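You operate a simulated robot arm through the tools that you are given. There is no shell and no other tool. Be economical: measure what you need, move in short steps, check, and stop when the job is done.

You are at the controls of a simulated robot arm. One attempt, no reset.

TASK
Put the purple filter on the table top between the blocks away on the top of the grey steel table. Take the brown cloth and put it on the top of the green trolley. Close the front flap of the kit carton. The order is free. Set down upright: purple filter.
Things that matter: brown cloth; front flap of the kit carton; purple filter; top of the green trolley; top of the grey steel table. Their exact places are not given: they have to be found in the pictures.

The check looks at the end state, three seconds after you hand in, the way a careful person would. Anything else that was tipped, shoved, dropped, spilled or broken makes it a failure. Flat cloth is picked up by pressing the open fingertips on it (5 to 10 N) and closing them slowly along it; thin cloth reads only 2 to 8 mm in the jaws.

THE ROBOT
A 5-joint arm with a two-finger parallel gripper on a trunk, on a base that drives. Base frame: it is fixed to the floor where the robot stands at the start and does not move with it; the origin is under the middle of the robot, x ahead of it, y to its left, z up; the surface under the hand at the start is at about z = 760. Units: mm, rad, N and s.
It reaches about 1134 mm from its shoulder. Its first joint turns from -2.601 to 2.601 rad. Places, roughly: brown cloth [-1250, -4750, 750]; front flap of the kit carton [13000, -5300, 1100]; top of the green trolley [1700, -5400, 800]; top of the grey steel table [-1200, -4900, 800]. Payload 1.57 kg.
The tool frame sits at the grasp point between the pads (the TCP): z along the fingers, y along the line on which they close. The tips reach 30 mm beyond it. The gripper opens to 110 mm. The fingers are 24 mm wide and 12 mm thick; the gripper's body (48 by 112 mm) begins 78 mm behind the TCP.
Orientation is told as [roll, pitch, yaw] about the base's x, y, z axes, in that order, counted from this pose: with the fingers straight down and closing along the base's y, the tool's x points along the base's -x, its y along +y and its z along -z.

THE INTERFACE
- The arm moves only by the tool servo_tool. Its argument "series" is text: rows parted by semicolons, each of 7 numbers parted by spaces: the shift along the tool's x, y, z in units of 30 mm (1.0 is 30 mm), then the turn, a rotation vector about the tool's x, y, z in units of 4 degrees (1.0 is 4 degrees), then the finger opening in mm, from 0 to 110. In form: tx ty tz rx ry rz gripper; .... A call has 1 to 10 rows; each row shifts and turns the commanded pose from where the row before left it, along the tool's axes as they then stand. A call with a number of a shift or a turn outside -1 to 1 is refused whole. Rows are played at 5 a second. More than 50 mm and 0.15 rad between two rows, or a gripper value outside its range, and nothing of the call is played. Where a pose cannot be reached the arm comes as near as it can. A force on the tool above 40 N (or 10 N above the force at the start of the call, whichever is more), or a blocked arm, ends the call early, and 0.2 s more pass. Each finger travels about 153 mm/s and halts on what it meets, pressing with about 33 N; the grip force reading is that of the motor and also rises with nothing between the fingers. The clock runs only during rows and for 0.2 s after the last one: add rows that do not move to give the fingers time. The reply holds the time, the measured pose of the TCP, the force on the tool along the base axes, the opening and the grip force, in the units named above and with some noise, with the torque about the TCP (base axes, N m) and any sound that the robot's microphone picked up, and new pictures: "pictures" is both (left out), scene, wrist or none.
- Cameras (640 x 400 px; columns grow to the right, rows downward): "scene" is now at [21.2, 148.7, 1812.1]; the picture's right is [-0.38, -0.92, 0.00], its down [-0.77, 0.32, -0.55] and it looks along [0.51, -0.21, -0.83] (base axes); focal length 266 px, centre (320, 200). "wrist" rides on the gripper at [70, 16, -141] in the tool frame; the picture's right is [-0.23, 0.97, 0.00], its down [-0.86, -0.20, -0.48] and it looks along [-0.47, -0.11, 0.88] (tool axes); focal length 222 px, centre (320, 200).
- raise_lower(by): slides the trunk up (or, below 0, down) by that many mm; the arm and the scene camera ride with it, the base frame stays. It gives what a move gives, with no picture.
- roll_base(legs): drives the robot by 1 to 6 legs, each [ahead, turn to the left] in mm and rad, along the robot's own axes; the way and the turn of a leg run together, so that a leg with both is an arc; at most 1500 mm and 3.142 rad a leg. The arm and the cameras ride along, it lands a little off, and it stops where it bumps. It gives what a move gives, and a new picture of the scene camera.
- turn_head(pan, tilt): turns the head with the scene camera to pan (to the left, within 2.705 rad either way) and tilt (down, from -0.506 to 1.204), counted from straight ahead of the robot. It gives what a move gives, and a new picture of the scene camera.
- locate(camera, pixels): for up to 12 pixels [column, row] of the newest picture of that camera ("zoom" is the newest enlarged one), the place [x, y, z] in the base frame of the surface seen there, good to about 3 mm. It takes no simulated time.
- close_up(camera, box): a new picture of the part [left, top, right, bottom] of that camera's present view, enlarged. It takes no simulated time.
- hand_in(): hands the job in; it is judged then, once.

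Go step by step. Measure first, check grasps and placings, and put right what went wrong. The budget is 110 turns and 260 pictures, counting those below and the enlarged ones. Unless the task says otherwise, let go and move clear before handing in, and close with one line.

The tools are called after "Call:" as a command line: name --argument value ..., lists and objects as JSON in quotes. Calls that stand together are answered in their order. servo_tool: Moves the arm, as the interface text tells. Its arguments: {"type":"object","properties":{"series":{"type":"string"},"pictures":{"type":"string","enum":["both","scene","wrist","none"]}},"required":["series"]} The other tools are called the same way: raise_lower (by) slides the trunk up or down; roll_base (legs) drives the base; turn_head (pan, tilt) turns the head that bears the scene camera; locate (camera, pixels) gives the place of the surface under pixels of a picture; close_up (camera, box) takes an enlarged picture of a part of a camera's view; hand_in () hands the job in.

At the start:

```text
clock: 0.0
tool_pos: [681.1, 14.4, 1108.7]
tcp_rot: [0.0, 0.001, -0.002]
contact_force: [-0.5, -0.9, 0.1]
moment: [0.01, 0.01, 0.0]
grip_width: 110.2
grip_force: 0.2
trunk travel left (down, up): [-842.0, 128.0]
robot x, y, heading: [-2.8, 6.5, -0.001]
head pan, tilt: [-0.394, 0.988]
```

scene: 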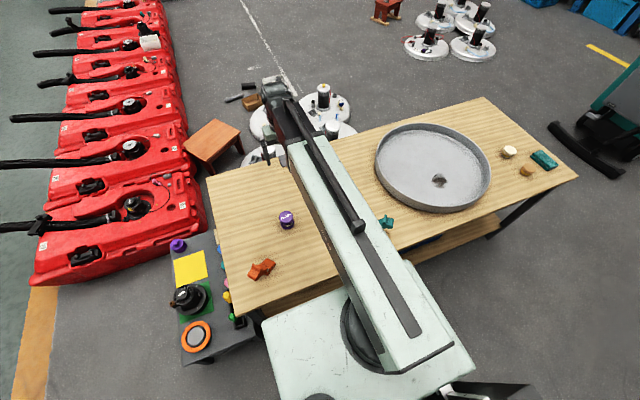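
wrist: 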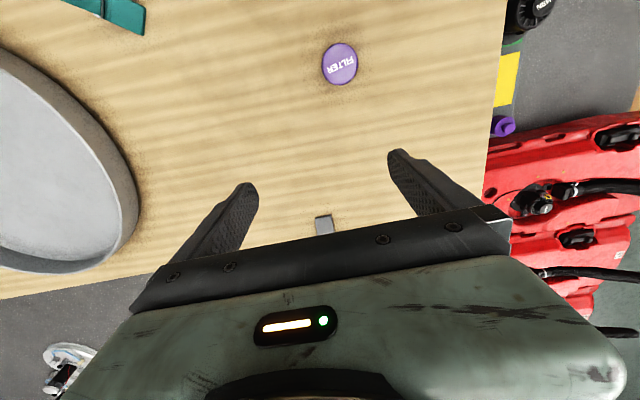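

The purple filter is at scene (286,220), near orange blocks at (262,268) and a green block at (387,222). I'll measure these and enlarge the view.

Call:
locate --camera "scene" --pixels '[[286, 214], [286, 226], [262, 268], [254, 270], [387, 222], [230, 200], [310, 190], [178, 245]]'

Call:
locate --camera "wrist" --pixels '[[340, 64], [322, 64], [357, 64], [340, 44], [340, 84], [400, 60], [324, 225], [125, 15]]'

Call:
close_up --camera "scene" --box '[200, 150, 440, 300]'

```text
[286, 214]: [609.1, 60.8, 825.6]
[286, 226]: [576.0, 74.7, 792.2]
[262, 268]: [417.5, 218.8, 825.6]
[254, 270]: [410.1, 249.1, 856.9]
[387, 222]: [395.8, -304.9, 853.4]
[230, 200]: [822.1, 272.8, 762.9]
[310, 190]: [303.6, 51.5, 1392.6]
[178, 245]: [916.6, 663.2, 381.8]
```

```text
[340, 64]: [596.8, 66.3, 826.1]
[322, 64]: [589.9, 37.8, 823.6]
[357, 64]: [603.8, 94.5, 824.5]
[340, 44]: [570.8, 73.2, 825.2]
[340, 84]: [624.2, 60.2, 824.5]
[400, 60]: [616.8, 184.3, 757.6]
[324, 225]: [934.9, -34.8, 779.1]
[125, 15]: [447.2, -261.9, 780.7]
```

```text
2.67 times, centred on (320, 225) of scene
```

zoom: 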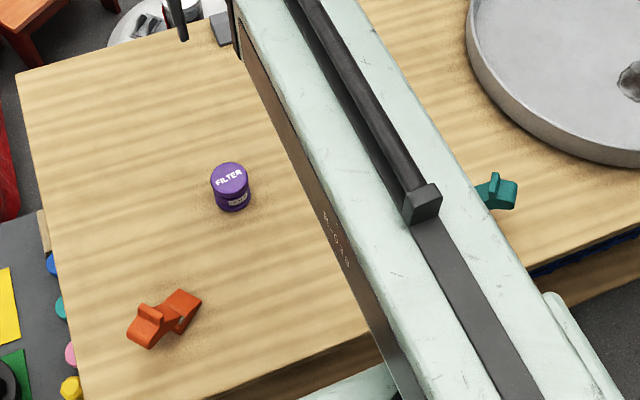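

The filter is about 60 mm wide, its top at z≈826, centred near (597,67), with free table around it. I'll move above it and go part-way down.

Call:
servo_tool --series "0.93 0.58 0 0 0 0 110;0.93 0.58 0 0 0 0 110;0.93 0.58 0 0 0 0 110;0 0 1 0 0 0 110;0 0 1 0 0 0 110;0 0 1 0 0 0 110;0 0 1 0 0 0 110;0 0 1 0 0 0 110;0 0 0 0 0 0 110" --pictures "wrist"

```text
clock: 2.0
tool_pos: [596.2, 66.9, 1108.8]
tcp_rot: [0.0, 0.0, -0.003]
contact_force: [-0.6, 0.3, 0.9]
moment: [0.0, -0.03, 0.02]
grip_width: 109.9
grip_force: 0.1
out of reach, approached as far as the arm can: row 4, 5, 6, 7, 8
trunk travel left (down, up): [-842.0, 128.0]
robot x, y, heading: [1.5, 5.5, 0.003]
head pan, tilt: [-0.394, 0.988]
```

wrist: 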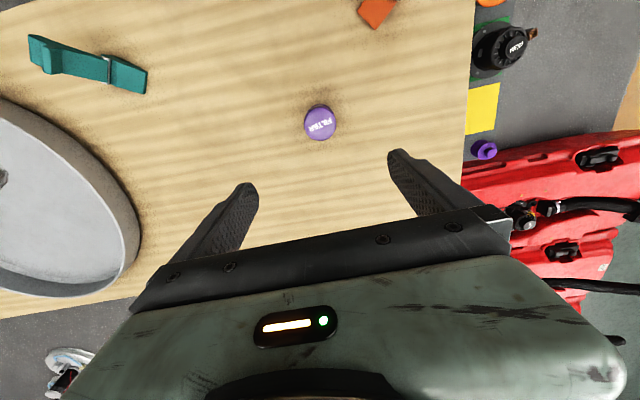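

The arm cannot go lower at this reach, so I'll use the trunk.

Call:
raise_lower --by -200

Call:
servo_tool --series "0 0 0 0 0 0 110" --pictures "both"

Call:
locate --camera "wrist" --pixels '[[320, 123], [300, 123], [340, 123], [320, 100], [320, 140]]'

```text
clock: 4.2
tool_pos: [596.2, 66.4, 907.6]
tcp_rot: [-0.001, 0.001, -0.003]
contact_force: [-0.3, 0.1, 1.1]
moment: [0.04, -0.02, 0.02]
grip_width: 110.1
grip_force: 0.0
trunk travel left (down, up): [-642.0, 328.0]
robot x, y, heading: [1.4, 6.0, 0.007]
head pan, tilt: [-0.394, 0.988]
```

```text
clock: 4.6
tool_pos: [596.2, 67.3, 910.0]
tcp_rot: [0.0, 0.001, -0.003]
contact_force: [0.5, -0.6, -0.3]
moment: [-0.02, 0.0, 0.01]
grip_width: 109.8
grip_force: 0.1
trunk travel left (down, up): [-642.0, 328.0]
robot x, y, heading: [-5.8, 4.5, 0.001]
head pan, tilt: [-0.394, 0.988]
```

scene: 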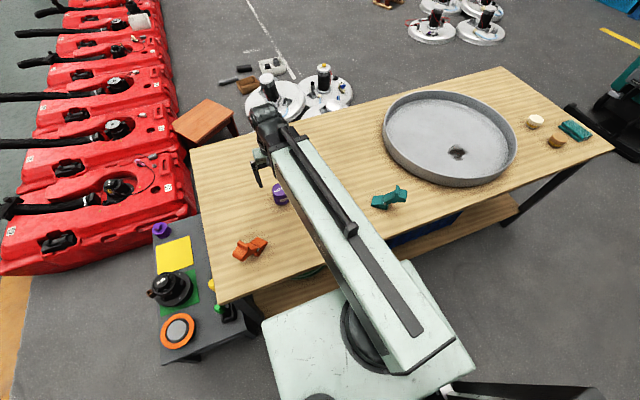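
wrist: 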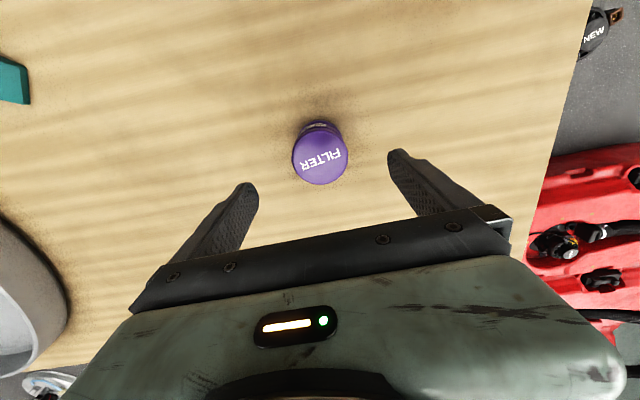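

```text
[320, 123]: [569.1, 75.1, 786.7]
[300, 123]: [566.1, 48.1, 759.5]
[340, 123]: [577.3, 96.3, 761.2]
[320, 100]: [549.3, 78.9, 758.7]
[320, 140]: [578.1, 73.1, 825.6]
```

The filter sits centred between the fingers at wrist (320,158). I'll lower 112 mm and close.

Call:
raise_lower --by -112

Call:
servo_tool --series "0 0 0 0 0 0 90;0 0 0 0 0 0 70;0 0 0 0 0 0 50;0 0 0 0 0 0 40;0 0 0 0 0 0 40" --pictures "wrist"

```text
clock: 6.0
tool_pos: [596.2, 67.3, 796.9]
tcp_rot: [0.0, 0.0, -0.004]
contact_force: [0.3, 0.0, 0.0]
moment: [-0.02, -0.01, 0.01]
grip_width: 110.2
grip_force: 0.1
trunk travel left (down, up): [-530.0, 440.0]
robot x, y, heading: [-4.5, 8.5, -0.004]
head pan, tilt: [-0.394, 0.988]
```

```text
clock: 7.2
tool_pos: [596.9, 67.2, 797.5]
tcp_rot: [0.001, -0.001, -0.003]
contact_force: [0.7, 0.9, 0.8]
moment: [0.0, -0.03, 0.01]
grip_width: 57.9
grip_force: 33.1
trunk travel left (down, up): [-530.0, 440.0]
robot x, y, heading: [-1.2, 4.6, 0.003]
head pan, tilt: [-0.394, 0.988]
```

wrist: 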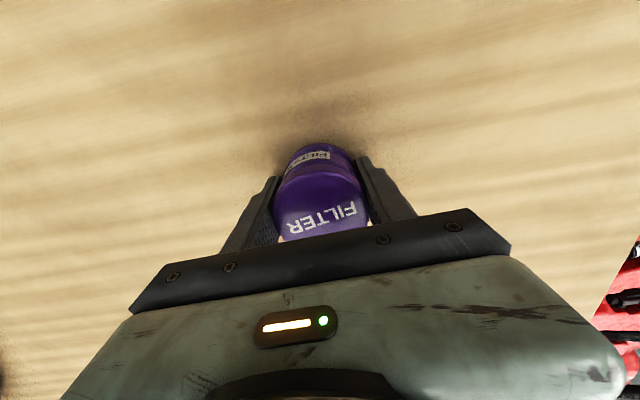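

It is gripped at 57.9 mm. I'll lift it high, then look around for a route to the right (the targets are at y≈-5000).

Call:
raise_lower --by 400

Call:
turn_head --pan -1.57 --tilt 0.3

Call:
turn_head --pan -2.5 --tilt 0.4

```text
clock: 11.0
tool_pos: [596.4, 67.5, 1196.5]
tcp_rot: [0.0, 0.0, -0.004]
contact_force: [0.3, 0.1, -0.8]
moment: [-0.08, -0.03, -0.01]
grip_width: 57.8
grip_force: 32.7
trunk travel left (down, up): [-930.0, 40.0]
robot x, y, heading: [-2.3, 5.0, 0.004]
head pan, tilt: [-0.394, 0.988]
```

```text
clock: 12.4
tool_pos: [596.7, 67.9, 1196.5]
tcp_rot: [0.0, 0.0, -0.003]
contact_force: [0.1, -0.4, -0.6]
moment: [-0.03, 0.02, 0.0]
grip_width: 57.8
grip_force: 33.6
trunk travel left (down, up): [-930.0, 40.0]
robot x, y, heading: [-1.4, 5.3, -0.002]
head pan, tilt: [-1.571, 0.3]
```

scene: 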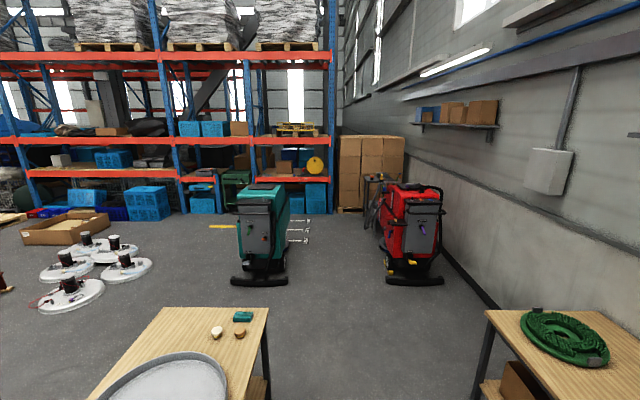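

```text
clock: 13.6
tool_pos: [596.0, 67.6, 1196.9]
tcp_rot: [0.0, 0.0, -0.003]
contact_force: [0.1, -0.1, 0.1]
moment: [0.01, 0.0, 0.0]
grip_width: 58.0
grip_force: 33.2
trunk travel left (down, up): [-930.0, 40.0]
robot x, y, heading: [1.5, 6.6, 0.009]
head pan, tilt: [-2.499, 0.4]
```

scene: 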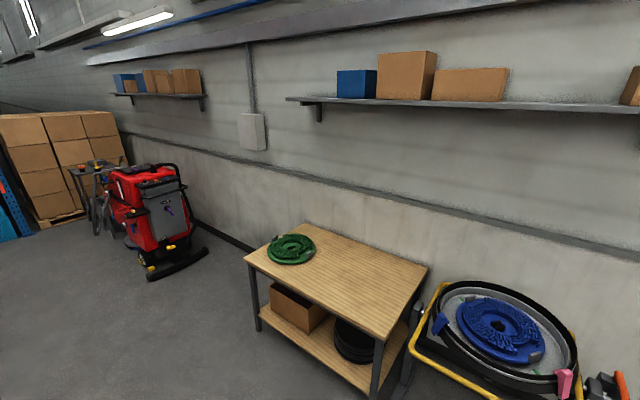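

The grey table seems to be behind the red machine and the green trolley near the shelves. I'll look between them and enlarge.

Call:
turn_head --pan -1.6 --tilt 0.25

Call:
close_up --camera "scene" --box '[160, 120, 320, 220]'

Call:
close_up --camera "scene" --box '[320, 120, 480, 220]'

Call:
locate --camera "scene" --pixels '[[240, 270], [290, 270], [395, 270], [450, 270], [375, 165], [300, 210], [240, 160], [340, 230], [150, 256], [340, 280], [486, 300], [270, 300]]'

```text
clock: 14.8
tool_pos: [595.0, 67.5, 1195.8]
tcp_rot: [0.0, 0.0, -0.004]
contact_force: [1.1, 0.4, -0.8]
moment: [0.01, -0.01, -0.01]
grip_width: 58.0
grip_force: 32.8
trunk travel left (down, up): [-930.0, 40.0]
robot x, y, heading: [-1.6, 2.4, 0.004]
head pan, tilt: [-1.6, 0.25]
```

scene: 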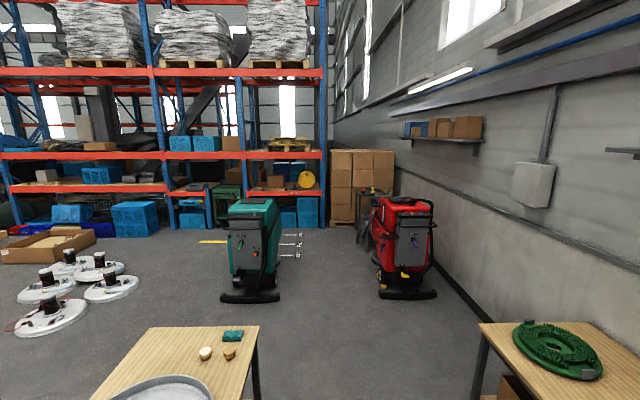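

```text
4.00 times, centred on (240, 170) of scene
```

zoom: 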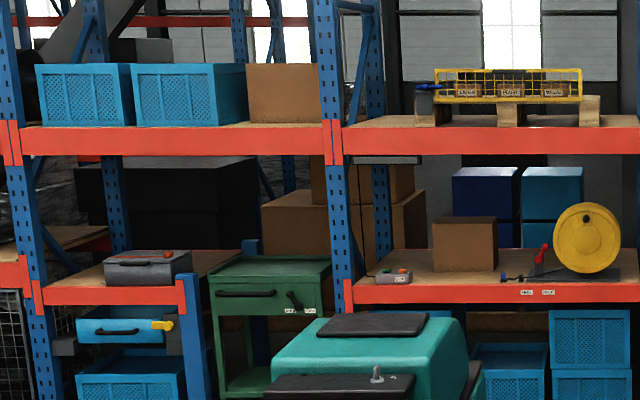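

```text
4.00 times, centred on (400, 170) of scene
```

zoom: 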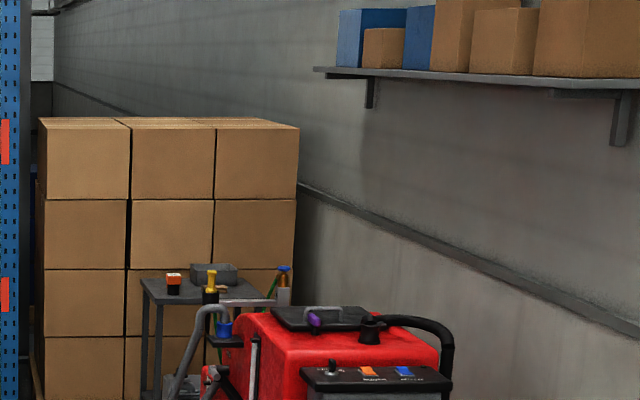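

```text
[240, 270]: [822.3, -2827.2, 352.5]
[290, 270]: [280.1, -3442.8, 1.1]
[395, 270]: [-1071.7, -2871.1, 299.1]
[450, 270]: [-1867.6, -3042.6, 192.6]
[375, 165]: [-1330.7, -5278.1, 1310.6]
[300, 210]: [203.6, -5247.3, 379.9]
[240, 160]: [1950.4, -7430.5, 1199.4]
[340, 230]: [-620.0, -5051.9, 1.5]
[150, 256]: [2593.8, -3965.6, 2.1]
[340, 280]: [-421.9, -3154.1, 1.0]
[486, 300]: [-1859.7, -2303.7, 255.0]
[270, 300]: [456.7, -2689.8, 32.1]
```

The green trolley is at scene (227,187) behind the green machine, and the grey table is behind the red one at (375,190), with a free lane along x≈-400. I'll check the space behind the robot and the table edge beside it before turning.

Call:
turn_head --pan -2.6 --tilt 0.6

Call:
locate --camera "scene" --pixels '[[200, 300], [320, 200], [450, 300], [320, 380], [240, 200], [420, 200], [100, 200], [60, 300], [560, 350]]'

Call:
turn_head --pan -0.9 --tilt 1.1

Call:
locate --camera "scene" --pixels '[[100, 200], [200, 200], [320, 200], [400, 200], [320, 300], [500, 200], [450, 300], [320, 100], [450, 100], [550, 120]]'

```text
clock: 16.1
tool_pos: [595.1, 67.0, 1197.6]
tcp_rot: [0.0, -0.002, -0.003]
contact_force: [-0.2, -0.2, 0.2]
moment: [0.02, 0.01, 0.06]
grip_width: 57.9
grip_force: 33.3
trunk travel left (down, up): [-930.0, 40.0]
robot x, y, heading: [-4.8, 7.1, 0.005]
head pan, tilt: [-2.601, 0.6]
```

scene: 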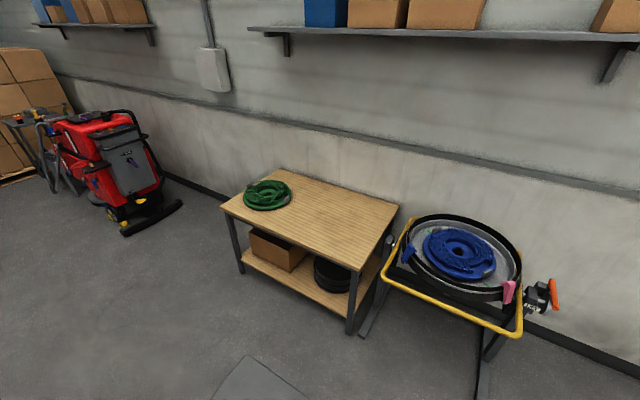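

```text
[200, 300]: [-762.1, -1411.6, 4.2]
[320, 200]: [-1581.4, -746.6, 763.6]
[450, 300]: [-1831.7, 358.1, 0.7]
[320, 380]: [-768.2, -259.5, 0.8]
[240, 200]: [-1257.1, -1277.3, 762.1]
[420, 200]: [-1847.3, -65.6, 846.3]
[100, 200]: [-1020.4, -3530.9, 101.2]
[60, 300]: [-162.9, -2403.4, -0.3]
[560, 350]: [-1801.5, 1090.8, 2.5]
```

```text
clock: 17.8
tool_pos: [595.2, 67.3, 1196.8]
tcp_rot: [-0.002, 0.0, -0.004]
contact_force: [-0.5, -0.7, 0.3]
moment: [0.01, -0.03, -0.02]
grip_width: 57.8
grip_force: 33.3
trunk travel left (down, up): [-930.0, 40.0]
robot x, y, heading: [3.8, 4.6, -0.005]
head pan, tilt: [-0.901, 1.1]
```

scene: 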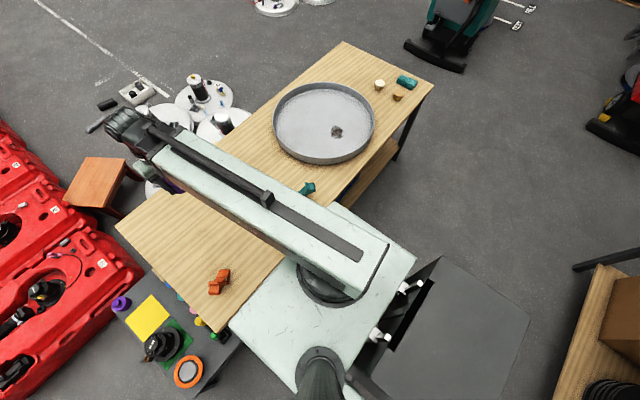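

```text
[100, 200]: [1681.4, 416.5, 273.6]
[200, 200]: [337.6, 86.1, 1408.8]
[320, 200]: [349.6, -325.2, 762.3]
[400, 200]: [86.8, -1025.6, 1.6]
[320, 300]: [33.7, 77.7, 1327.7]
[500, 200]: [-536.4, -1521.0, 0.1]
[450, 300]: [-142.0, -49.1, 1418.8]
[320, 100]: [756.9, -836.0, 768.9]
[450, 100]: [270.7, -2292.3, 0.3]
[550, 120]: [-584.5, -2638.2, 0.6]
```

Free floor: the table's near edge is x≈340, the rear table begins at x≈-1150, and the lane at x≈-400 is clear. I'll back up, turn right, and drive down the lane.

Call:
roll_base --legs '[[-380, 0], [0, -1.571], [1500, 0], [500, 0]]'

Call:
turn_head --pan -0.3 --tilt 0.4

Call:
turn_head --pan 0.4 --tilt 0.4

```text
clock: 33.5
tool_pos: [-396.3, -2540.9, 1196.4]
tcp_rot: [-0.001, 0.002, -1.599]
contact_force: [-0.2, -0.9, -0.5]
moment: [-0.01, 0.0, -0.04]
grip_width: 57.3
grip_force: 32.5
trunk travel left (down, up): [-930.0, 40.0]
robot x, y, heading: [-443.1, -1944.5, -1.589]
head pan, tilt: [-0.901, 1.1]
```

scene: 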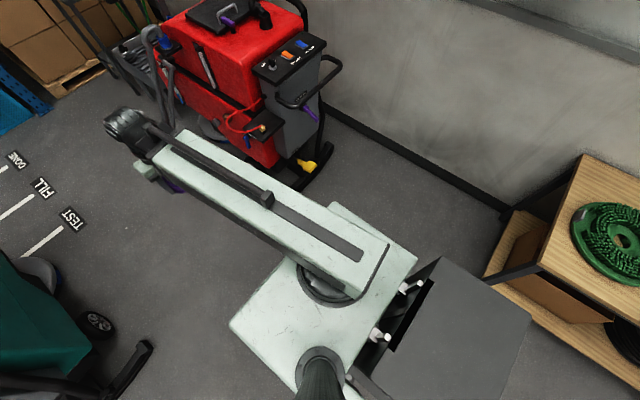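

```text
clock: 34.5
tool_pos: [-395.5, -2541.4, 1196.1]
tcp_rot: [0.0, -0.001, -1.6]
contact_force: [0.1, 0.0, -0.4]
moment: [-0.02, 0.0, 0.01]
grip_width: 57.3
grip_force: 33.3
trunk travel left (down, up): [-930.0, 40.0]
robot x, y, heading: [-446.5, -1941.5, -1.587]
head pan, tilt: [-0.3, 0.4]
```

scene: 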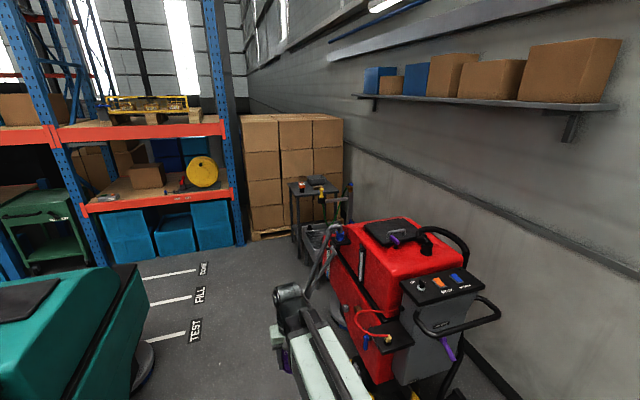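

```text
clock: 35.6
tool_pos: [-396.4, -2542.1, 1197.2]
tcp_rot: [0.0, 0.0, -1.601]
contact_force: [-0.6, 0.6, -0.1]
moment: [0.02, 0.02, -0.01]
grip_width: 57.2
grip_force: 32.8
trunk travel left (down, up): [-930.0, 40.0]
robot x, y, heading: [-444.1, -1945.8, -1.591]
head pan, tilt: [0.4, 0.4]
```

scene: 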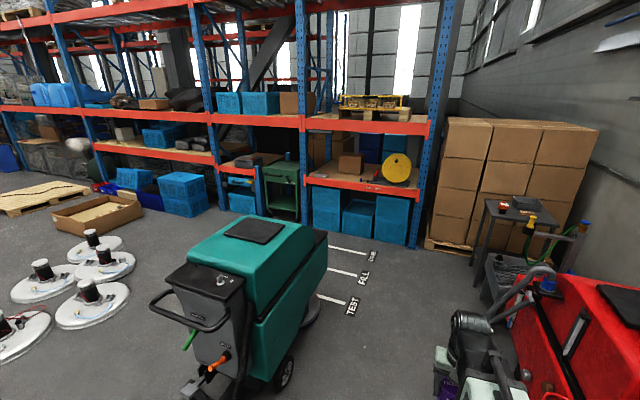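

Now the grey table is visible at scene (515,210). I'll enlarge it and locate points.

Call:
close_up --camera "scene" --box '[440, 160, 640, 285]'

Call:
locate --camera "scene" --pixels '[[488, 200], [520, 216], [555, 218], [500, 205], [480, 285], [455, 245], [490, 265], [470, 290], [300, 290], [395, 240], [330, 320], [282, 375]]'

```text
3.20 times, centred on (540, 222) of scene
```

zoom: 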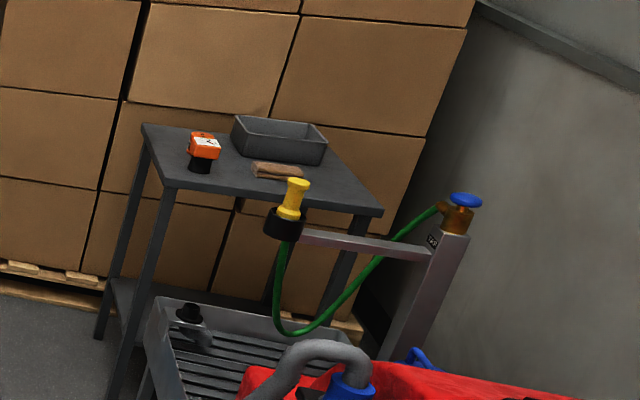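

```text
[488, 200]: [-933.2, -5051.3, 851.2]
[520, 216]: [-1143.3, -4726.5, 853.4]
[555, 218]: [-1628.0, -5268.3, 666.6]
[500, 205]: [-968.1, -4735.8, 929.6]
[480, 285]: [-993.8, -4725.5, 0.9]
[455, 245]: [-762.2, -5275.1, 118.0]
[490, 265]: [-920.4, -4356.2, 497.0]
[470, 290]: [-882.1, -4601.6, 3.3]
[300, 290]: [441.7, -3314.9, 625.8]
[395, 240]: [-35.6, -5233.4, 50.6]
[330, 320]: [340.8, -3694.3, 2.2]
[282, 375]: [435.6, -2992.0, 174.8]
```

The grey table top is z≈850, x from -930 leftward, y≈-4650 to -5060. I'll drive further down the lane to about (-300,-4250), veering slightly left, staying well off the rack.

Call:
roll_base --legs '[[0, 0.08], [1500, 0], [800, 0]]'

Call:
turn_head --pan -0.9 --tilt 0.6

```text
clock: 47.1
tool_pos: [-189.8, -4771.0, 1196.1]
tcp_rot: [0.0, -0.001, -1.507]
contact_force: [1.0, 0.0, -0.1]
moment: [-0.03, 0.02, 0.02]
grip_width: 57.2
grip_force: 32.5
trunk travel left (down, up): [-930.0, 40.0]
robot x, y, heading: [-291.5, -4181.9, -1.502]
head pan, tilt: [0.4, 0.4]
```

scene: 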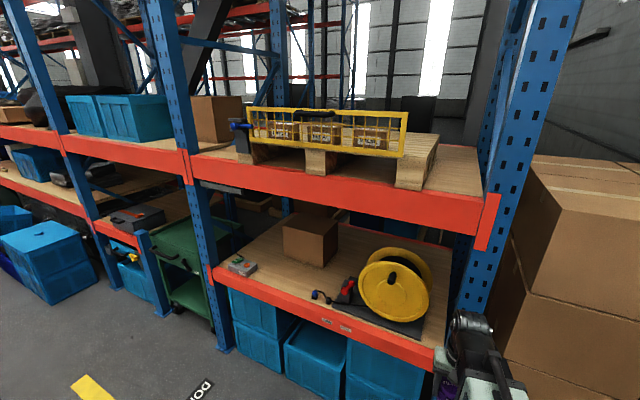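

```text
clock: 48.6
tool_pos: [-189.6, -4770.2, 1196.8]
tcp_rot: [0.001, -0.001, -1.507]
contact_force: [-0.1, -0.4, -0.4]
moment: [-0.01, 0.0, 0.02]
grip_width: 57.4
grip_force: 33.5
trunk travel left (down, up): [-930.0, 40.0]
robot x, y, heading: [-289.8, -4180.8, -1.505]
head pan, tilt: [-0.901, 0.6]
```

scene: 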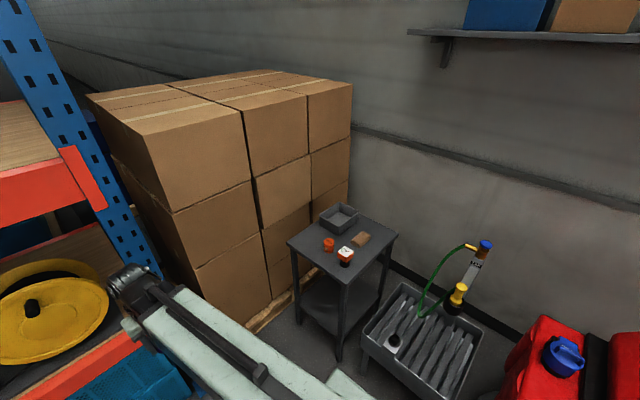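

The steel table is clear at scene (340,245) now. I'll zoom and measure it.

Call:
close_up --camera "scene" --box '[270, 190, 430, 290]'

Call:
locate --camera "zoom" --pixels '[[75, 200], [310, 370], [500, 190], [290, 60], [235, 215], [300, 250], [360, 190], [240, 160], [400, 200], [340, 210], [180, 230], [290, 190]]'

Call:
locate --camera "scene" --pixels '[[362, 345], [338, 362], [400, 285], [260, 330], [440, 395], [485, 340], [458, 300], [400, 385]]'

```text
4.00 times, centred on (350, 240) of scene
```

zoom: 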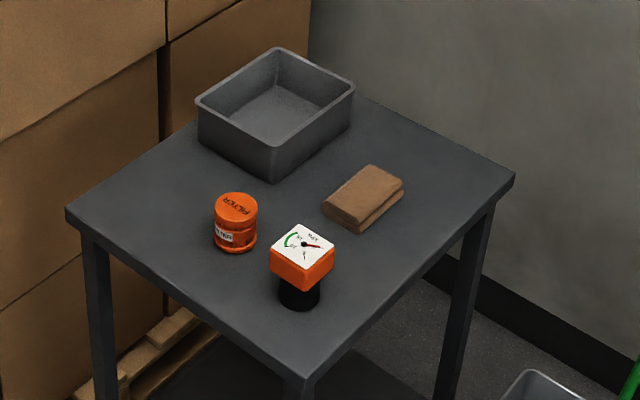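

```text
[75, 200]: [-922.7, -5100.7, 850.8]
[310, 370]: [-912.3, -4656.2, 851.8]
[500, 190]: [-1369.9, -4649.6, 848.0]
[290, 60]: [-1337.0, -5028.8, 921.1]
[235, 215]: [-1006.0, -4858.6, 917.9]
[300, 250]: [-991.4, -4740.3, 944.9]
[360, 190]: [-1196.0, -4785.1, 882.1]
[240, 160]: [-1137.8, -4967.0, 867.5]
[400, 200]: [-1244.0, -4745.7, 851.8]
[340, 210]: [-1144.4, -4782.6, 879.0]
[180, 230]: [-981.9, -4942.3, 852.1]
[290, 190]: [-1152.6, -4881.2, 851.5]
```

```text
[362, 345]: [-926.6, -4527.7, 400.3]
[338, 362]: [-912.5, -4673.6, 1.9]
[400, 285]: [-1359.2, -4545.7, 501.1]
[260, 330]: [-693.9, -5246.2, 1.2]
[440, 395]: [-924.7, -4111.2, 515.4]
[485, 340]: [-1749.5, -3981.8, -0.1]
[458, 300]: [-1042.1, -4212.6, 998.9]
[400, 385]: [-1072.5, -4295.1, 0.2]
```

Free spot for the filter: around (-975,-4990), clear of the orange filter (-1010,-4865) and the bin. The cloth is folded at (-1195,-4775). I'll move 260 forward, turn right about 1.05 rad.

Call:
roll_base --legs '[[260, 0], [0, -1.04]]'

Call:
turn_head --pan 0.0 --tilt 1.0

```text
clock: 53.2
tool_pos: [-740.5, -4826.4, 1196.6]
tcp_rot: [-0.003, -0.001, -2.568]
contact_force: [-0.3, -0.4, 0.0]
moment: [0.02, 0.07, 0.02]
grip_width: 57.2
grip_force: 33.3
trunk travel left (down, up): [-930.0, 40.0]
robot x, y, heading: [-270.6, -4458.8, -2.553]
head pan, tilt: [-0.901, 0.6]
```

scene: 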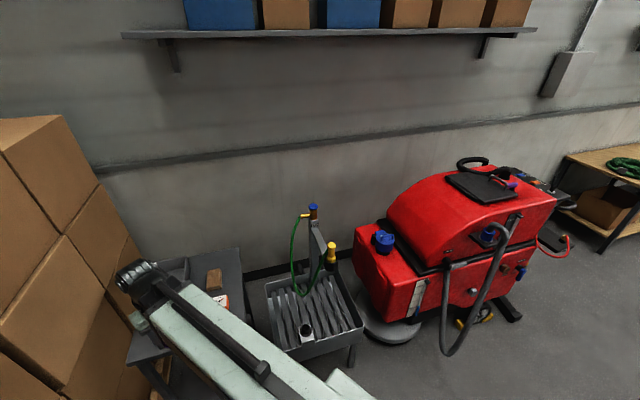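

```text
clock: 54.4
tool_pos: [-742.6, -4825.0, 1196.5]
tcp_rot: [0.0, 0.001, -2.566]
contact_force: [-0.8, -0.2, -0.1]
moment: [-0.04, 0.04, -0.01]
grip_width: 57.2
grip_force: 32.9
trunk travel left (down, up): [-930.0, 40.0]
robot x, y, heading: [-268.1, -4457.8, -2.553]
head pan, tilt: [0.0, 1.0]
```

scene: 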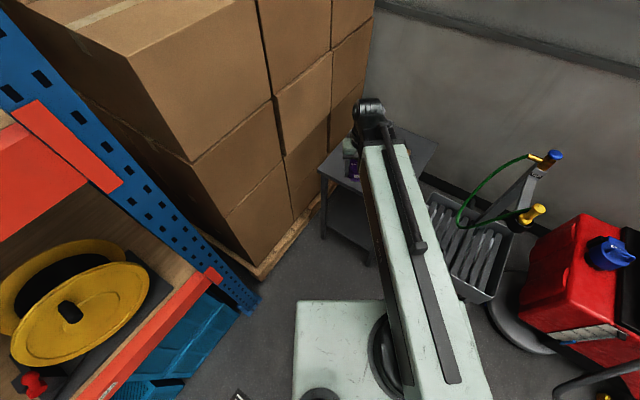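

The tool points at the table. I'll extend the arm 285 mm toward the free spot, staying high.

Call:
servo_tool --series "-0.95 0.03 0 0 0 0 40;-0.95 0.03 0 0 0 0 40;-0.95 0.03 0 0 0 0 40;-0.95 0.03 0 0 0 0 40;-0.95 0.03 0 0 0 0 40;-0.95 0.03 0 0 0 0 40;-0.95 0.03 0 0 0 0 40;-0.95 0.03 0 0 0 0 40;-0.95 0.03 0 0 0 0 40;-0.95 0.03 0 0 0 0 40" --pictures "wrist"

```text
clock: 56.6
tool_pos: [-974.7, -4988.0, 1196.7]
tcp_rot: [0.0, 0.0, -2.567]
contact_force: [0.3, 0.5, -0.3]
moment: [0.03, -0.01, 0.01]
grip_width: 57.2
grip_force: 32.5
trunk travel left (down, up): [-930.0, 40.0]
robot x, y, heading: [-267.0, -4457.9, -2.557]
head pan, tilt: [0.0, 1.0]
```

wrist: 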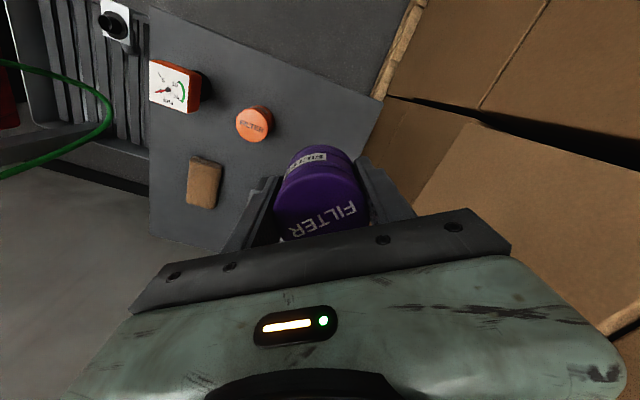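

In place over the free spot. Lowering with the trunk to just above the table (filter base is 39 mm below the TCP).

Call:
raise_lower --by -270

Call:
servo_tool --series "0 0 0 0 0 0 40" --pictures "wrist"

Call:
locate --camera "wrist" --pixels '[[300, 120], [400, 140], [250, 150], [340, 130]]'

```text
clock: 59.3
tool_pos: [-973.7, -4988.2, 926.8]
tcp_rot: [0.001, 0.001, -2.567]
contact_force: [0.3, 0.2, -0.9]
moment: [0.0, 0.05, 0.0]
grip_width: 57.1
grip_force: 33.1
trunk travel left (down, up): [-660.0, 310.0]
robot x, y, heading: [-269.8, -4457.7, -2.556]
head pan, tilt: [0.0, 1.0]
```

```text
clock: 59.7
tool_pos: [-973.2, -4988.2, 926.2]
tcp_rot: [-0.001, 0.0, -2.567]
contact_force: [-0.1, 0.9, 0.1]
moment: [0.01, 0.01, 0.01]
grip_width: 57.2
grip_force: 33.1
trunk travel left (down, up): [-660.0, 310.0]
robot x, y, heading: [-266.4, -4455.2, -2.552]
head pan, tilt: [0.0, 1.0]
```

wrist: 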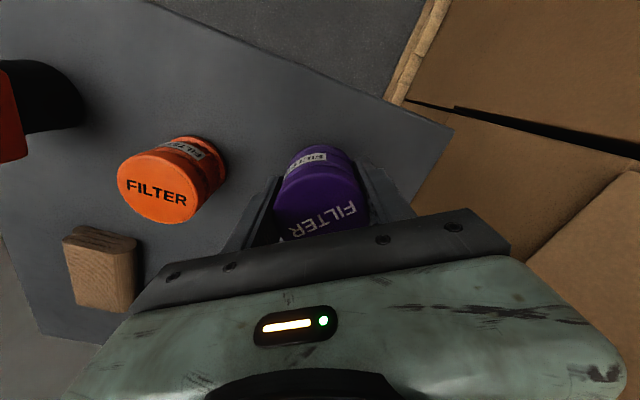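

```text
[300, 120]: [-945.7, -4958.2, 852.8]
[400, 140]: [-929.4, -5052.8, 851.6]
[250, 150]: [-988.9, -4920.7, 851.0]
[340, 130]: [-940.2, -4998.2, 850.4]
```

Table is at z≈851. Lowering 36 mm to touch.

Call:
raise_lower --by -35

Call:
raise_lower --by -2

```text
clock: 60.5
tool_pos: [-973.0, -4987.2, 890.8]
tcp_rot: [-0.001, 0.0, -2.567]
contact_force: [0.2, -0.2, -0.4]
moment: [-0.04, -0.02, -0.02]
grip_width: 57.1
grip_force: 33.0
trunk travel left (down, up): [-625.0, 345.0]
robot x, y, heading: [-270.8, -4456.1, -2.553]
head pan, tilt: [0.0, 1.0]
```

```text
clock: 61.0
tool_pos: [-972.9, -4988.2, 890.0]
tcp_rot: [0.0, 0.001, -2.566]
contact_force: [0.3, 0.0, -1.4]
moment: [0.01, 0.01, -0.01]
grip_width: 57.2
grip_force: 33.4
trunk travel left (down, up): [-623.0, 347.0]
robot x, y, heading: [-267.5, -4458.9, -2.556]
head pan, tilt: [0.0, 1.0]
```

Call:
raise_lower --by -2

```text
clock: 61.5
tool_pos: [-973.3, -4987.6, 887.2]
tcp_rot: [0.0, 0.001, -2.567]
contact_force: [0.3, -0.2, 0.3]
moment: [0.0, -0.03, -0.02]
grip_width: 57.1
grip_force: 32.7
trunk travel left (down, up): [-621.0, 349.0]
robot x, y, heading: [-268.8, -4459.0, -2.551]
head pan, tilt: [0.0, 1.0]
```

Call:
raise_lower --by -1.5

Call:
close_up --camera "wrist" --box '[200, 100, 440, 250]'

```text
clock: 62.1
tool_pos: [-973.2, -4988.7, 886.2]
tcp_rot: [0.0, -0.003, -2.567]
contact_force: [-3.2, -1.9, 11.6]
moment: [-0.06, 0.1, -0.03]
grip_width: 57.3
grip_force: 33.1
trunk travel left (down, up): [-619.0, 351.0]
robot x, y, heading: [-266.8, -4462.4, -2.551]
head pan, tilt: [0.0, 1.0]
```

```text
2.67 times, centred on (320, 175) of wrist
```

zoom: 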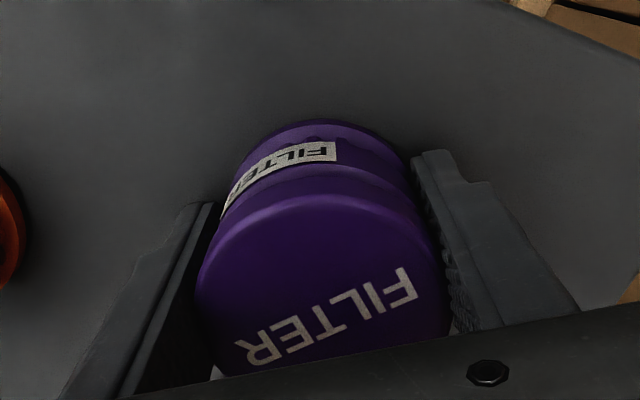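

Contact at 11.6 N: the filter is on the table. I'll open to 85 mm gently and raise.

Call:
servo_tool --series "0 0 0 0 0 0 65;0 0 0 0 0 0 75;0 0 0 0 0 0 88;0 0 0 0 0 0 88;0 0 0 0 0 0 88" --pictures "wrist"

Call:
raise_lower --by 200

Call:
servo_tool --series "0 0 0 0 0 0 88" --pictures "both"

```text
clock: 63.3
tool_pos: [-973.7, -4988.7, 885.3]
tcp_rot: [0.0, -0.001, -2.568]
contact_force: [0.3, 0.3, -0.5]
moment: [0.03, 0.02, 0.01]
grip_width: 88.2
grip_force: 0.0
trunk travel left (down, up): [-619.0, 351.0]
robot x, y, heading: [-267.7, -4458.5, -2.55]
head pan, tilt: [0.0, 1.0]
```

wrist: 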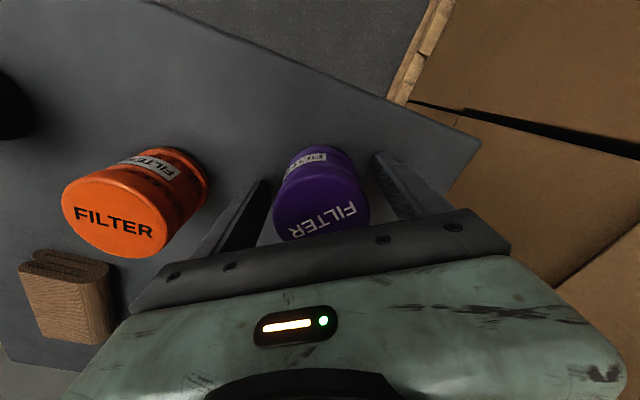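

```text
clock: 65.4
tool_pos: [-973.4, -4987.8, 1085.5]
tcp_rot: [-0.001, -0.002, -2.566]
contact_force: [-0.3, -0.5, 0.0]
moment: [-0.01, 0.04, 0.0]
grip_width: 88.0
grip_force: 0.1
trunk travel left (down, up): [-819.0, 151.0]
robot x, y, heading: [-267.3, -4459.5, -2.556]
head pan, tilt: [0.0, 1.0]
```

```text
clock: 65.8
tool_pos: [-973.8, -4987.9, 1086.0]
tcp_rot: [0.0, 0.001, -2.567]
contact_force: [0.0, -0.1, -0.7]
moment: [0.01, 0.0, 0.01]
grip_width: 88.2
grip_force: 0.0
trunk travel left (down, up): [-819.0, 151.0]
robot x, y, heading: [-270.3, -4461.7, -2.557]
head pan, tilt: [0.0, 1.0]
```

scene: 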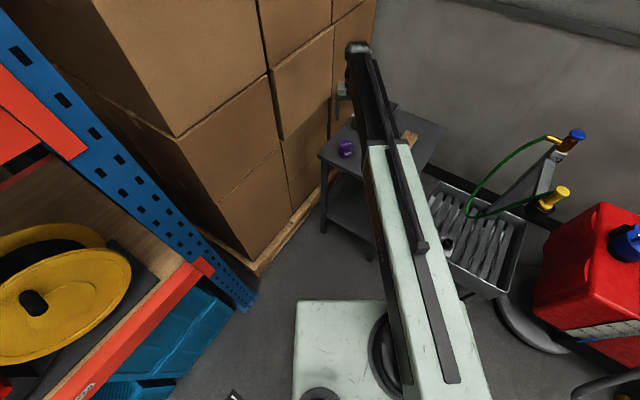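
wrist: 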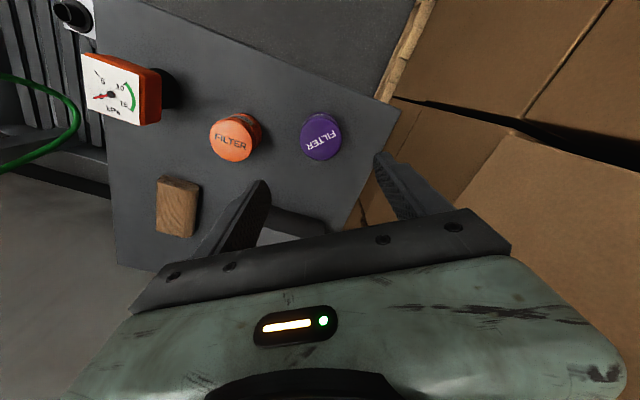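

The purple filter stands upright. Now I'll inspect the brown folded thing at wrist (178,207).

Call:
close_up --camera "wrist" --box '[120, 150, 248, 230]'

Call:
locate --camera "zoom" --pixels '[[195, 135], [390, 175], [200, 400], [350, 420], [290, 250], [200, 250], [370, 300], [420, 350]]'

```text
5.00 times, centred on (184, 190) of wrist
```

zoom: 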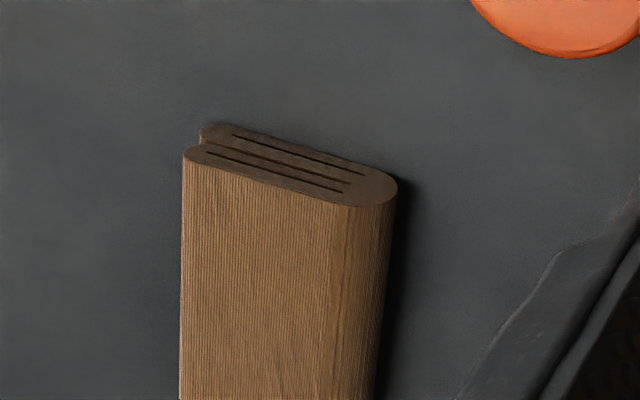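

```text
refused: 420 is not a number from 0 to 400
```

It is the cloth, folded to a thick pad. I'll measure its corners.

Call:
locate --camera "wrist" --pixels '[[158, 182], [196, 190], [158, 229], [190, 236], [178, 207], [162, 207], [192, 212], [150, 207], [178, 175]]'

```text
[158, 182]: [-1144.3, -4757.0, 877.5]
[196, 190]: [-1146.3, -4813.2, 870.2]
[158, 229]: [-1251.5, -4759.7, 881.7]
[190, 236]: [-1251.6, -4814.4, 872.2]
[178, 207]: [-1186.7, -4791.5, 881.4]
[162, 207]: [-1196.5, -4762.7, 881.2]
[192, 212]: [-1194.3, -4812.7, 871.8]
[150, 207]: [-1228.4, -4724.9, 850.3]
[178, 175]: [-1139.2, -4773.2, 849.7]
```

Cloth: x -1143…-1252, y -4755…-4815, top 882. I'll move over its centre (-1197,-4785) and turn the tool so the fingers close along base y.

Call:
servo_tool --series "-0.26 -0.975 0 0 0 0 100;-0.26 -0.975 0 0 0 0 100;-0.26 -0.975 0 0 0 0 100;-0.26 -0.975 0 0 0 0 100;-0.26 -0.975 0 0 0 0 100;-0.26 -0.975 0 0 0 0 100;-0.26 -0.975 0 0 0 0 100;-0.26 -0.975 0 0 0 0 100;-0.26 -0.975 0 0 0 0 100;-0.26 -0.975 0 0 0 0 100" --pictures "none"

Call:
servo_tool --series "0 0 0 0 0 0.916 100;0 0 0 0 0 0.916 100;0 0 0 0 0 0.916 100;0 0 0 0 0 0.916 100;0 0 0 0 0 0.916 100;0 0 0 0 0 0.916 100;0 0 0 0 0 0.916 100;0 0 0 0 0 0.916 100;0 0 0 0 0 0.916 100;0 0 0 0 0 0 100" --pictures "wrist"

```text
clock: 68.0
tool_pos: [-1160.4, -4771.2, 1085.6]
tcp_rot: [0.0, -0.003, -2.567]
contact_force: [-0.7, 0.1, 0.5]
moment: [-0.05, -0.03, -0.01]
grip_width: 99.8
grip_force: 0.1
out of reach, approached as far as the arm can: row 8, 9, 10
trunk travel left (down, up): [-819.0, 151.0]
robot x, y, heading: [-271.0, -4460.4, -2.558]
head pan, tilt: [0.0, 1.0]
```

```text
clock: 70.2
tool_pos: [-1160.6, -4771.4, 1085.9]
tcp_rot: [0.001, -0.001, 3.14]
contact_force: [0.3, 0.5, -0.2]
moment: [0.0, -0.02, 0.02]
grip_width: 99.8
grip_force: 0.0
trunk travel left (down, up): [-819.0, 151.0]
robot x, y, heading: [-269.3, -4459.5, -2.552]
head pan, tilt: [0.0, 1.0]
```

wrist: 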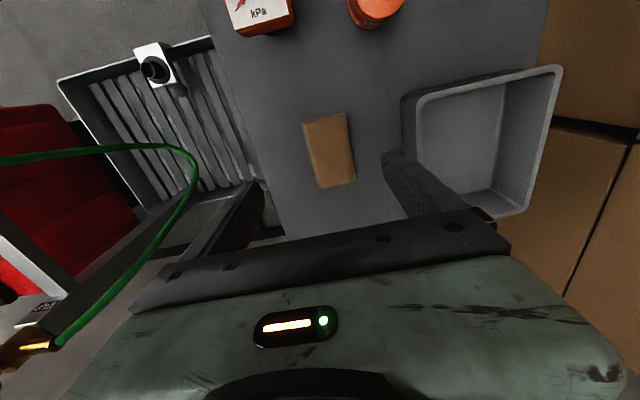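

The arm stops at radius ≈942, short of the cloth centre, so I'll move the base 60 mm ahead. I'll first check the green hose's place.

Call:
locate --camera "wrist" --pixels '[[60, 340], [110, 270], [190, 170], [20, 270], [120, 148], [230, 240], [328, 150], [420, 190]]'

Call:
roll_base --legs '[[60, 0]]'

```text
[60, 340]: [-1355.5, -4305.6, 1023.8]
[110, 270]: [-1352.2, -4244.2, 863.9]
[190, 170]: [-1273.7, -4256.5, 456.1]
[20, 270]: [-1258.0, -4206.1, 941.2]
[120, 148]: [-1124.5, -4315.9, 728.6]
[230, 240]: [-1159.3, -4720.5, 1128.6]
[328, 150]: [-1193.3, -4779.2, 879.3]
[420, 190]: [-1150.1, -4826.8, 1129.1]
```

```text
clock: 71.2
tool_pos: [-1211.9, -4806.8, 1084.3]
tcp_rot: [-0.001, -0.004, 3.142]
contact_force: [0.5, 0.0, 0.3]
moment: [0.01, -0.05, 0.05]
grip_width: 99.9
grip_force: 0.1
trunk travel left (down, up): [-819.0, 151.0]
robot x, y, heading: [-323.3, -4491.3, -2.553]
head pan, tilt: [0.0, 1.0]
```

scene: 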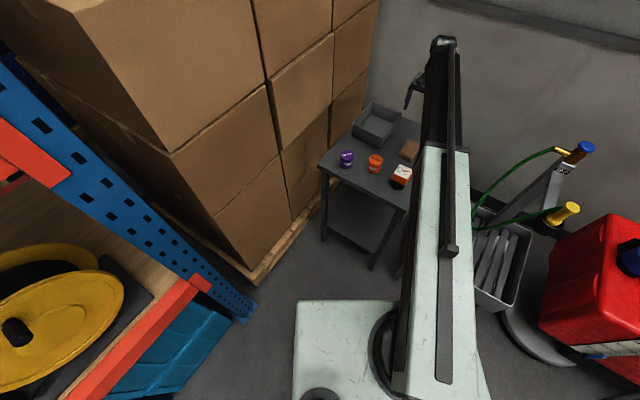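

Now adjust onto the cloth centre, then lower to 20 mm above the grasp height.

Call:
servo_tool --series "0.25 -0.36 0 0 0 0 100;0.25 -0.36 0 0 0 0 100;0 0 0 0 0 0 100" --pictures "none"

Call:
raise_lower --by -170

Call:
servo_tool --series "0 0 0 0 0 0 100" --pictures "wrist"

Call:
locate --camera "wrist" --pixels '[[320, 150], [280, 130], [320, 130], [360, 150], [300, 170], [350, 180]]'

```text
clock: 72.0
tool_pos: [-1196.6, -4784.0, 1086.7]
tcp_rot: [0.002, -0.005, 3.141]
contact_force: [0.8, -0.3, -0.2]
moment: [0.01, -0.03, 0.01]
grip_width: 99.8
grip_force: 0.2
trunk travel left (down, up): [-819.0, 151.0]
robot x, y, heading: [-319.5, -4493.0, -2.551]
head pan, tilt: [0.0, 1.0]
```

```text
clock: 73.9
tool_pos: [-1196.9, -4784.3, 917.3]
tcp_rot: [0.002, -0.004, 3.14]
contact_force: [0.7, -0.1, -0.6]
moment: [0.0, 0.02, -0.02]
grip_width: 100.3
grip_force: 0.1
trunk travel left (down, up): [-649.0, 321.0]
robot x, y, heading: [-322.0, -4491.6, -2.552]
head pan, tilt: [0.0, 1.0]
```

```text
clock: 74.3
tool_pos: [-1196.8, -4784.7, 915.9]
tcp_rot: [0.001, -0.004, 3.141]
contact_force: [-1.0, -0.5, -1.0]
moment: [0.0, 0.01, 0.02]
grip_width: 100.0
grip_force: 0.0
trunk travel left (down, up): [-649.0, 321.0]
robot x, y, heading: [-320.8, -4491.6, -2.551]
head pan, tilt: [0.0, 1.0]
```

wrist: 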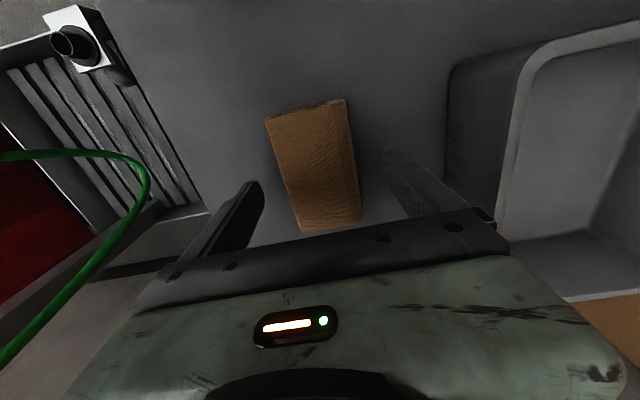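

```text
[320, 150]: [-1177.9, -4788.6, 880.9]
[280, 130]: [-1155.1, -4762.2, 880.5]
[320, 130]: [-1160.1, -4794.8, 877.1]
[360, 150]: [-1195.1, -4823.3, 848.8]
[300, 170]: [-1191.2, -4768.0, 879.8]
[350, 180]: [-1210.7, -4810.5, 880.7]
```

Cloth centred between the fingers. Lowering 32 mm so that the tips are just off the table, then closing.

Call:
raise_lower --by -32

Call:
servo_tool --series "0 0 0 0 0 0 85;0 0 0 0 0 0 70;0 0 0 0 0 0 58;0 0 0 0 0 0 45;0 0 0 0 0 0 35;0 0 0 0 0 0 25;0 0 0 0 0 0 25" --pictures "wrist"

```text
clock: 75.1
tool_pos: [-1196.5, -4783.4, 884.3]
tcp_rot: [0.002, -0.004, 3.143]
contact_force: [0.3, -0.5, -0.4]
moment: [-0.01, 0.01, 0.04]
grip_width: 100.2
grip_force: 0.0
trunk travel left (down, up): [-617.0, 353.0]
robot x, y, heading: [-320.1, -4490.8, -2.552]
head pan, tilt: [0.0, 1.0]
```

```text
clock: 76.7
tool_pos: [-1197.5, -4783.6, 883.7]
tcp_rot: [0.002, -0.002, 3.141]
contact_force: [-0.4, 0.5, -0.7]
moment: [0.02, 0.0, -0.01]
grip_width: 69.0
grip_force: 32.6
trunk travel left (down, up): [-617.0, 353.0]
robot x, y, heading: [-317.5, -4491.1, -2.549]
head pan, tilt: [0.0, 1.0]
```

wrist: 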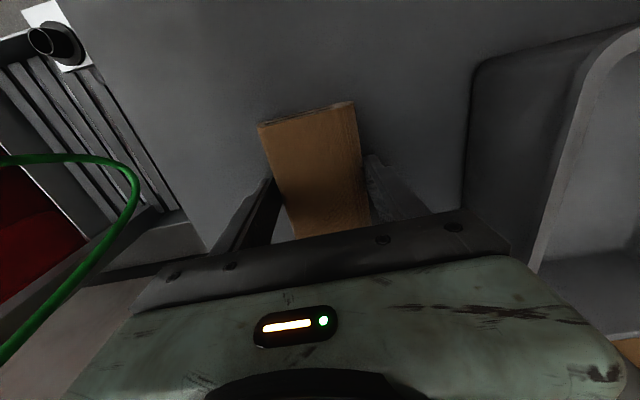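

Gripped at 69 mm with 33 N. Lifting.

Call:
raise_lower --by 60

Call:
raise_lower --by 270

Call:
servo_tool --series "0 0 0 0 0 0 25" --pictures "both"

```text
clock: 77.7
tool_pos: [-1196.9, -4783.2, 944.2]
tcp_rot: [0.0, -0.002, 3.144]
contact_force: [-0.1, -0.9, -0.1]
moment: [0.05, -0.01, -0.02]
grip_width: 68.7
grip_force: 33.5
trunk travel left (down, up): [-677.0, 293.0]
robot x, y, heading: [-321.0, -4493.1, -2.555]
head pan, tilt: [0.0, 1.0]
```

```text
clock: 80.4
tool_pos: [-1196.8, -4784.0, 1213.2]
tcp_rot: [0.001, -0.003, 3.141]
contact_force: [-0.5, -0.1, 0.7]
moment: [-0.01, -0.03, 0.0]
grip_width: 68.9
grip_force: 33.2
trunk travel left (down, up): [-947.0, 23.0]
robot x, y, heading: [-319.3, -4490.6, -2.553]
head pan, tilt: [0.0, 1.0]
```

```text
clock: 80.8
tool_pos: [-1197.2, -4783.5, 1214.6]
tcp_rot: [0.001, -0.004, 3.143]
contact_force: [0.4, 0.3, -0.5]
moment: [-0.03, -0.02, 0.02]
grip_width: 68.5
grip_force: 32.7
trunk travel left (down, up): [-947.0, 23.0]
robot x, y, heading: [-321.9, -4491.1, -2.553]
head pan, tilt: [0.0, 1.0]
```

scene: 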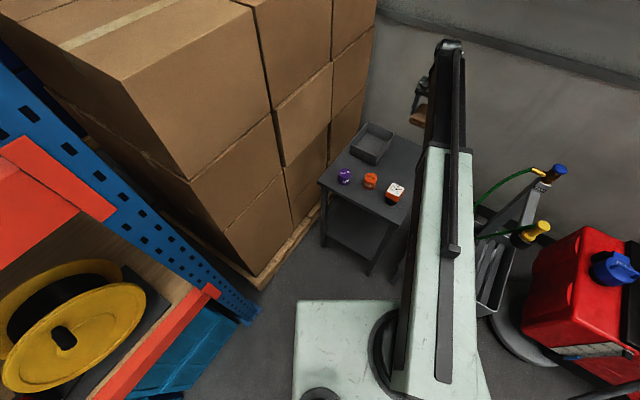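
wrist: 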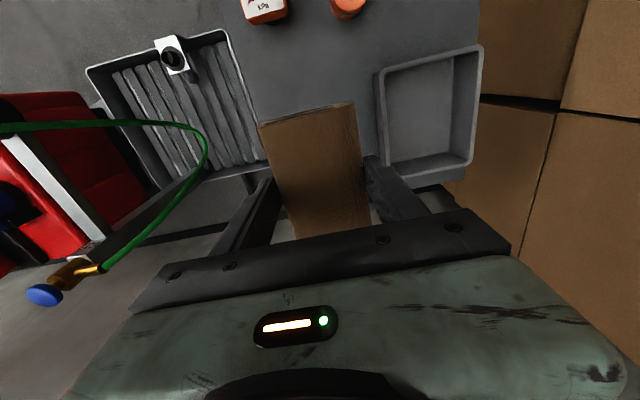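

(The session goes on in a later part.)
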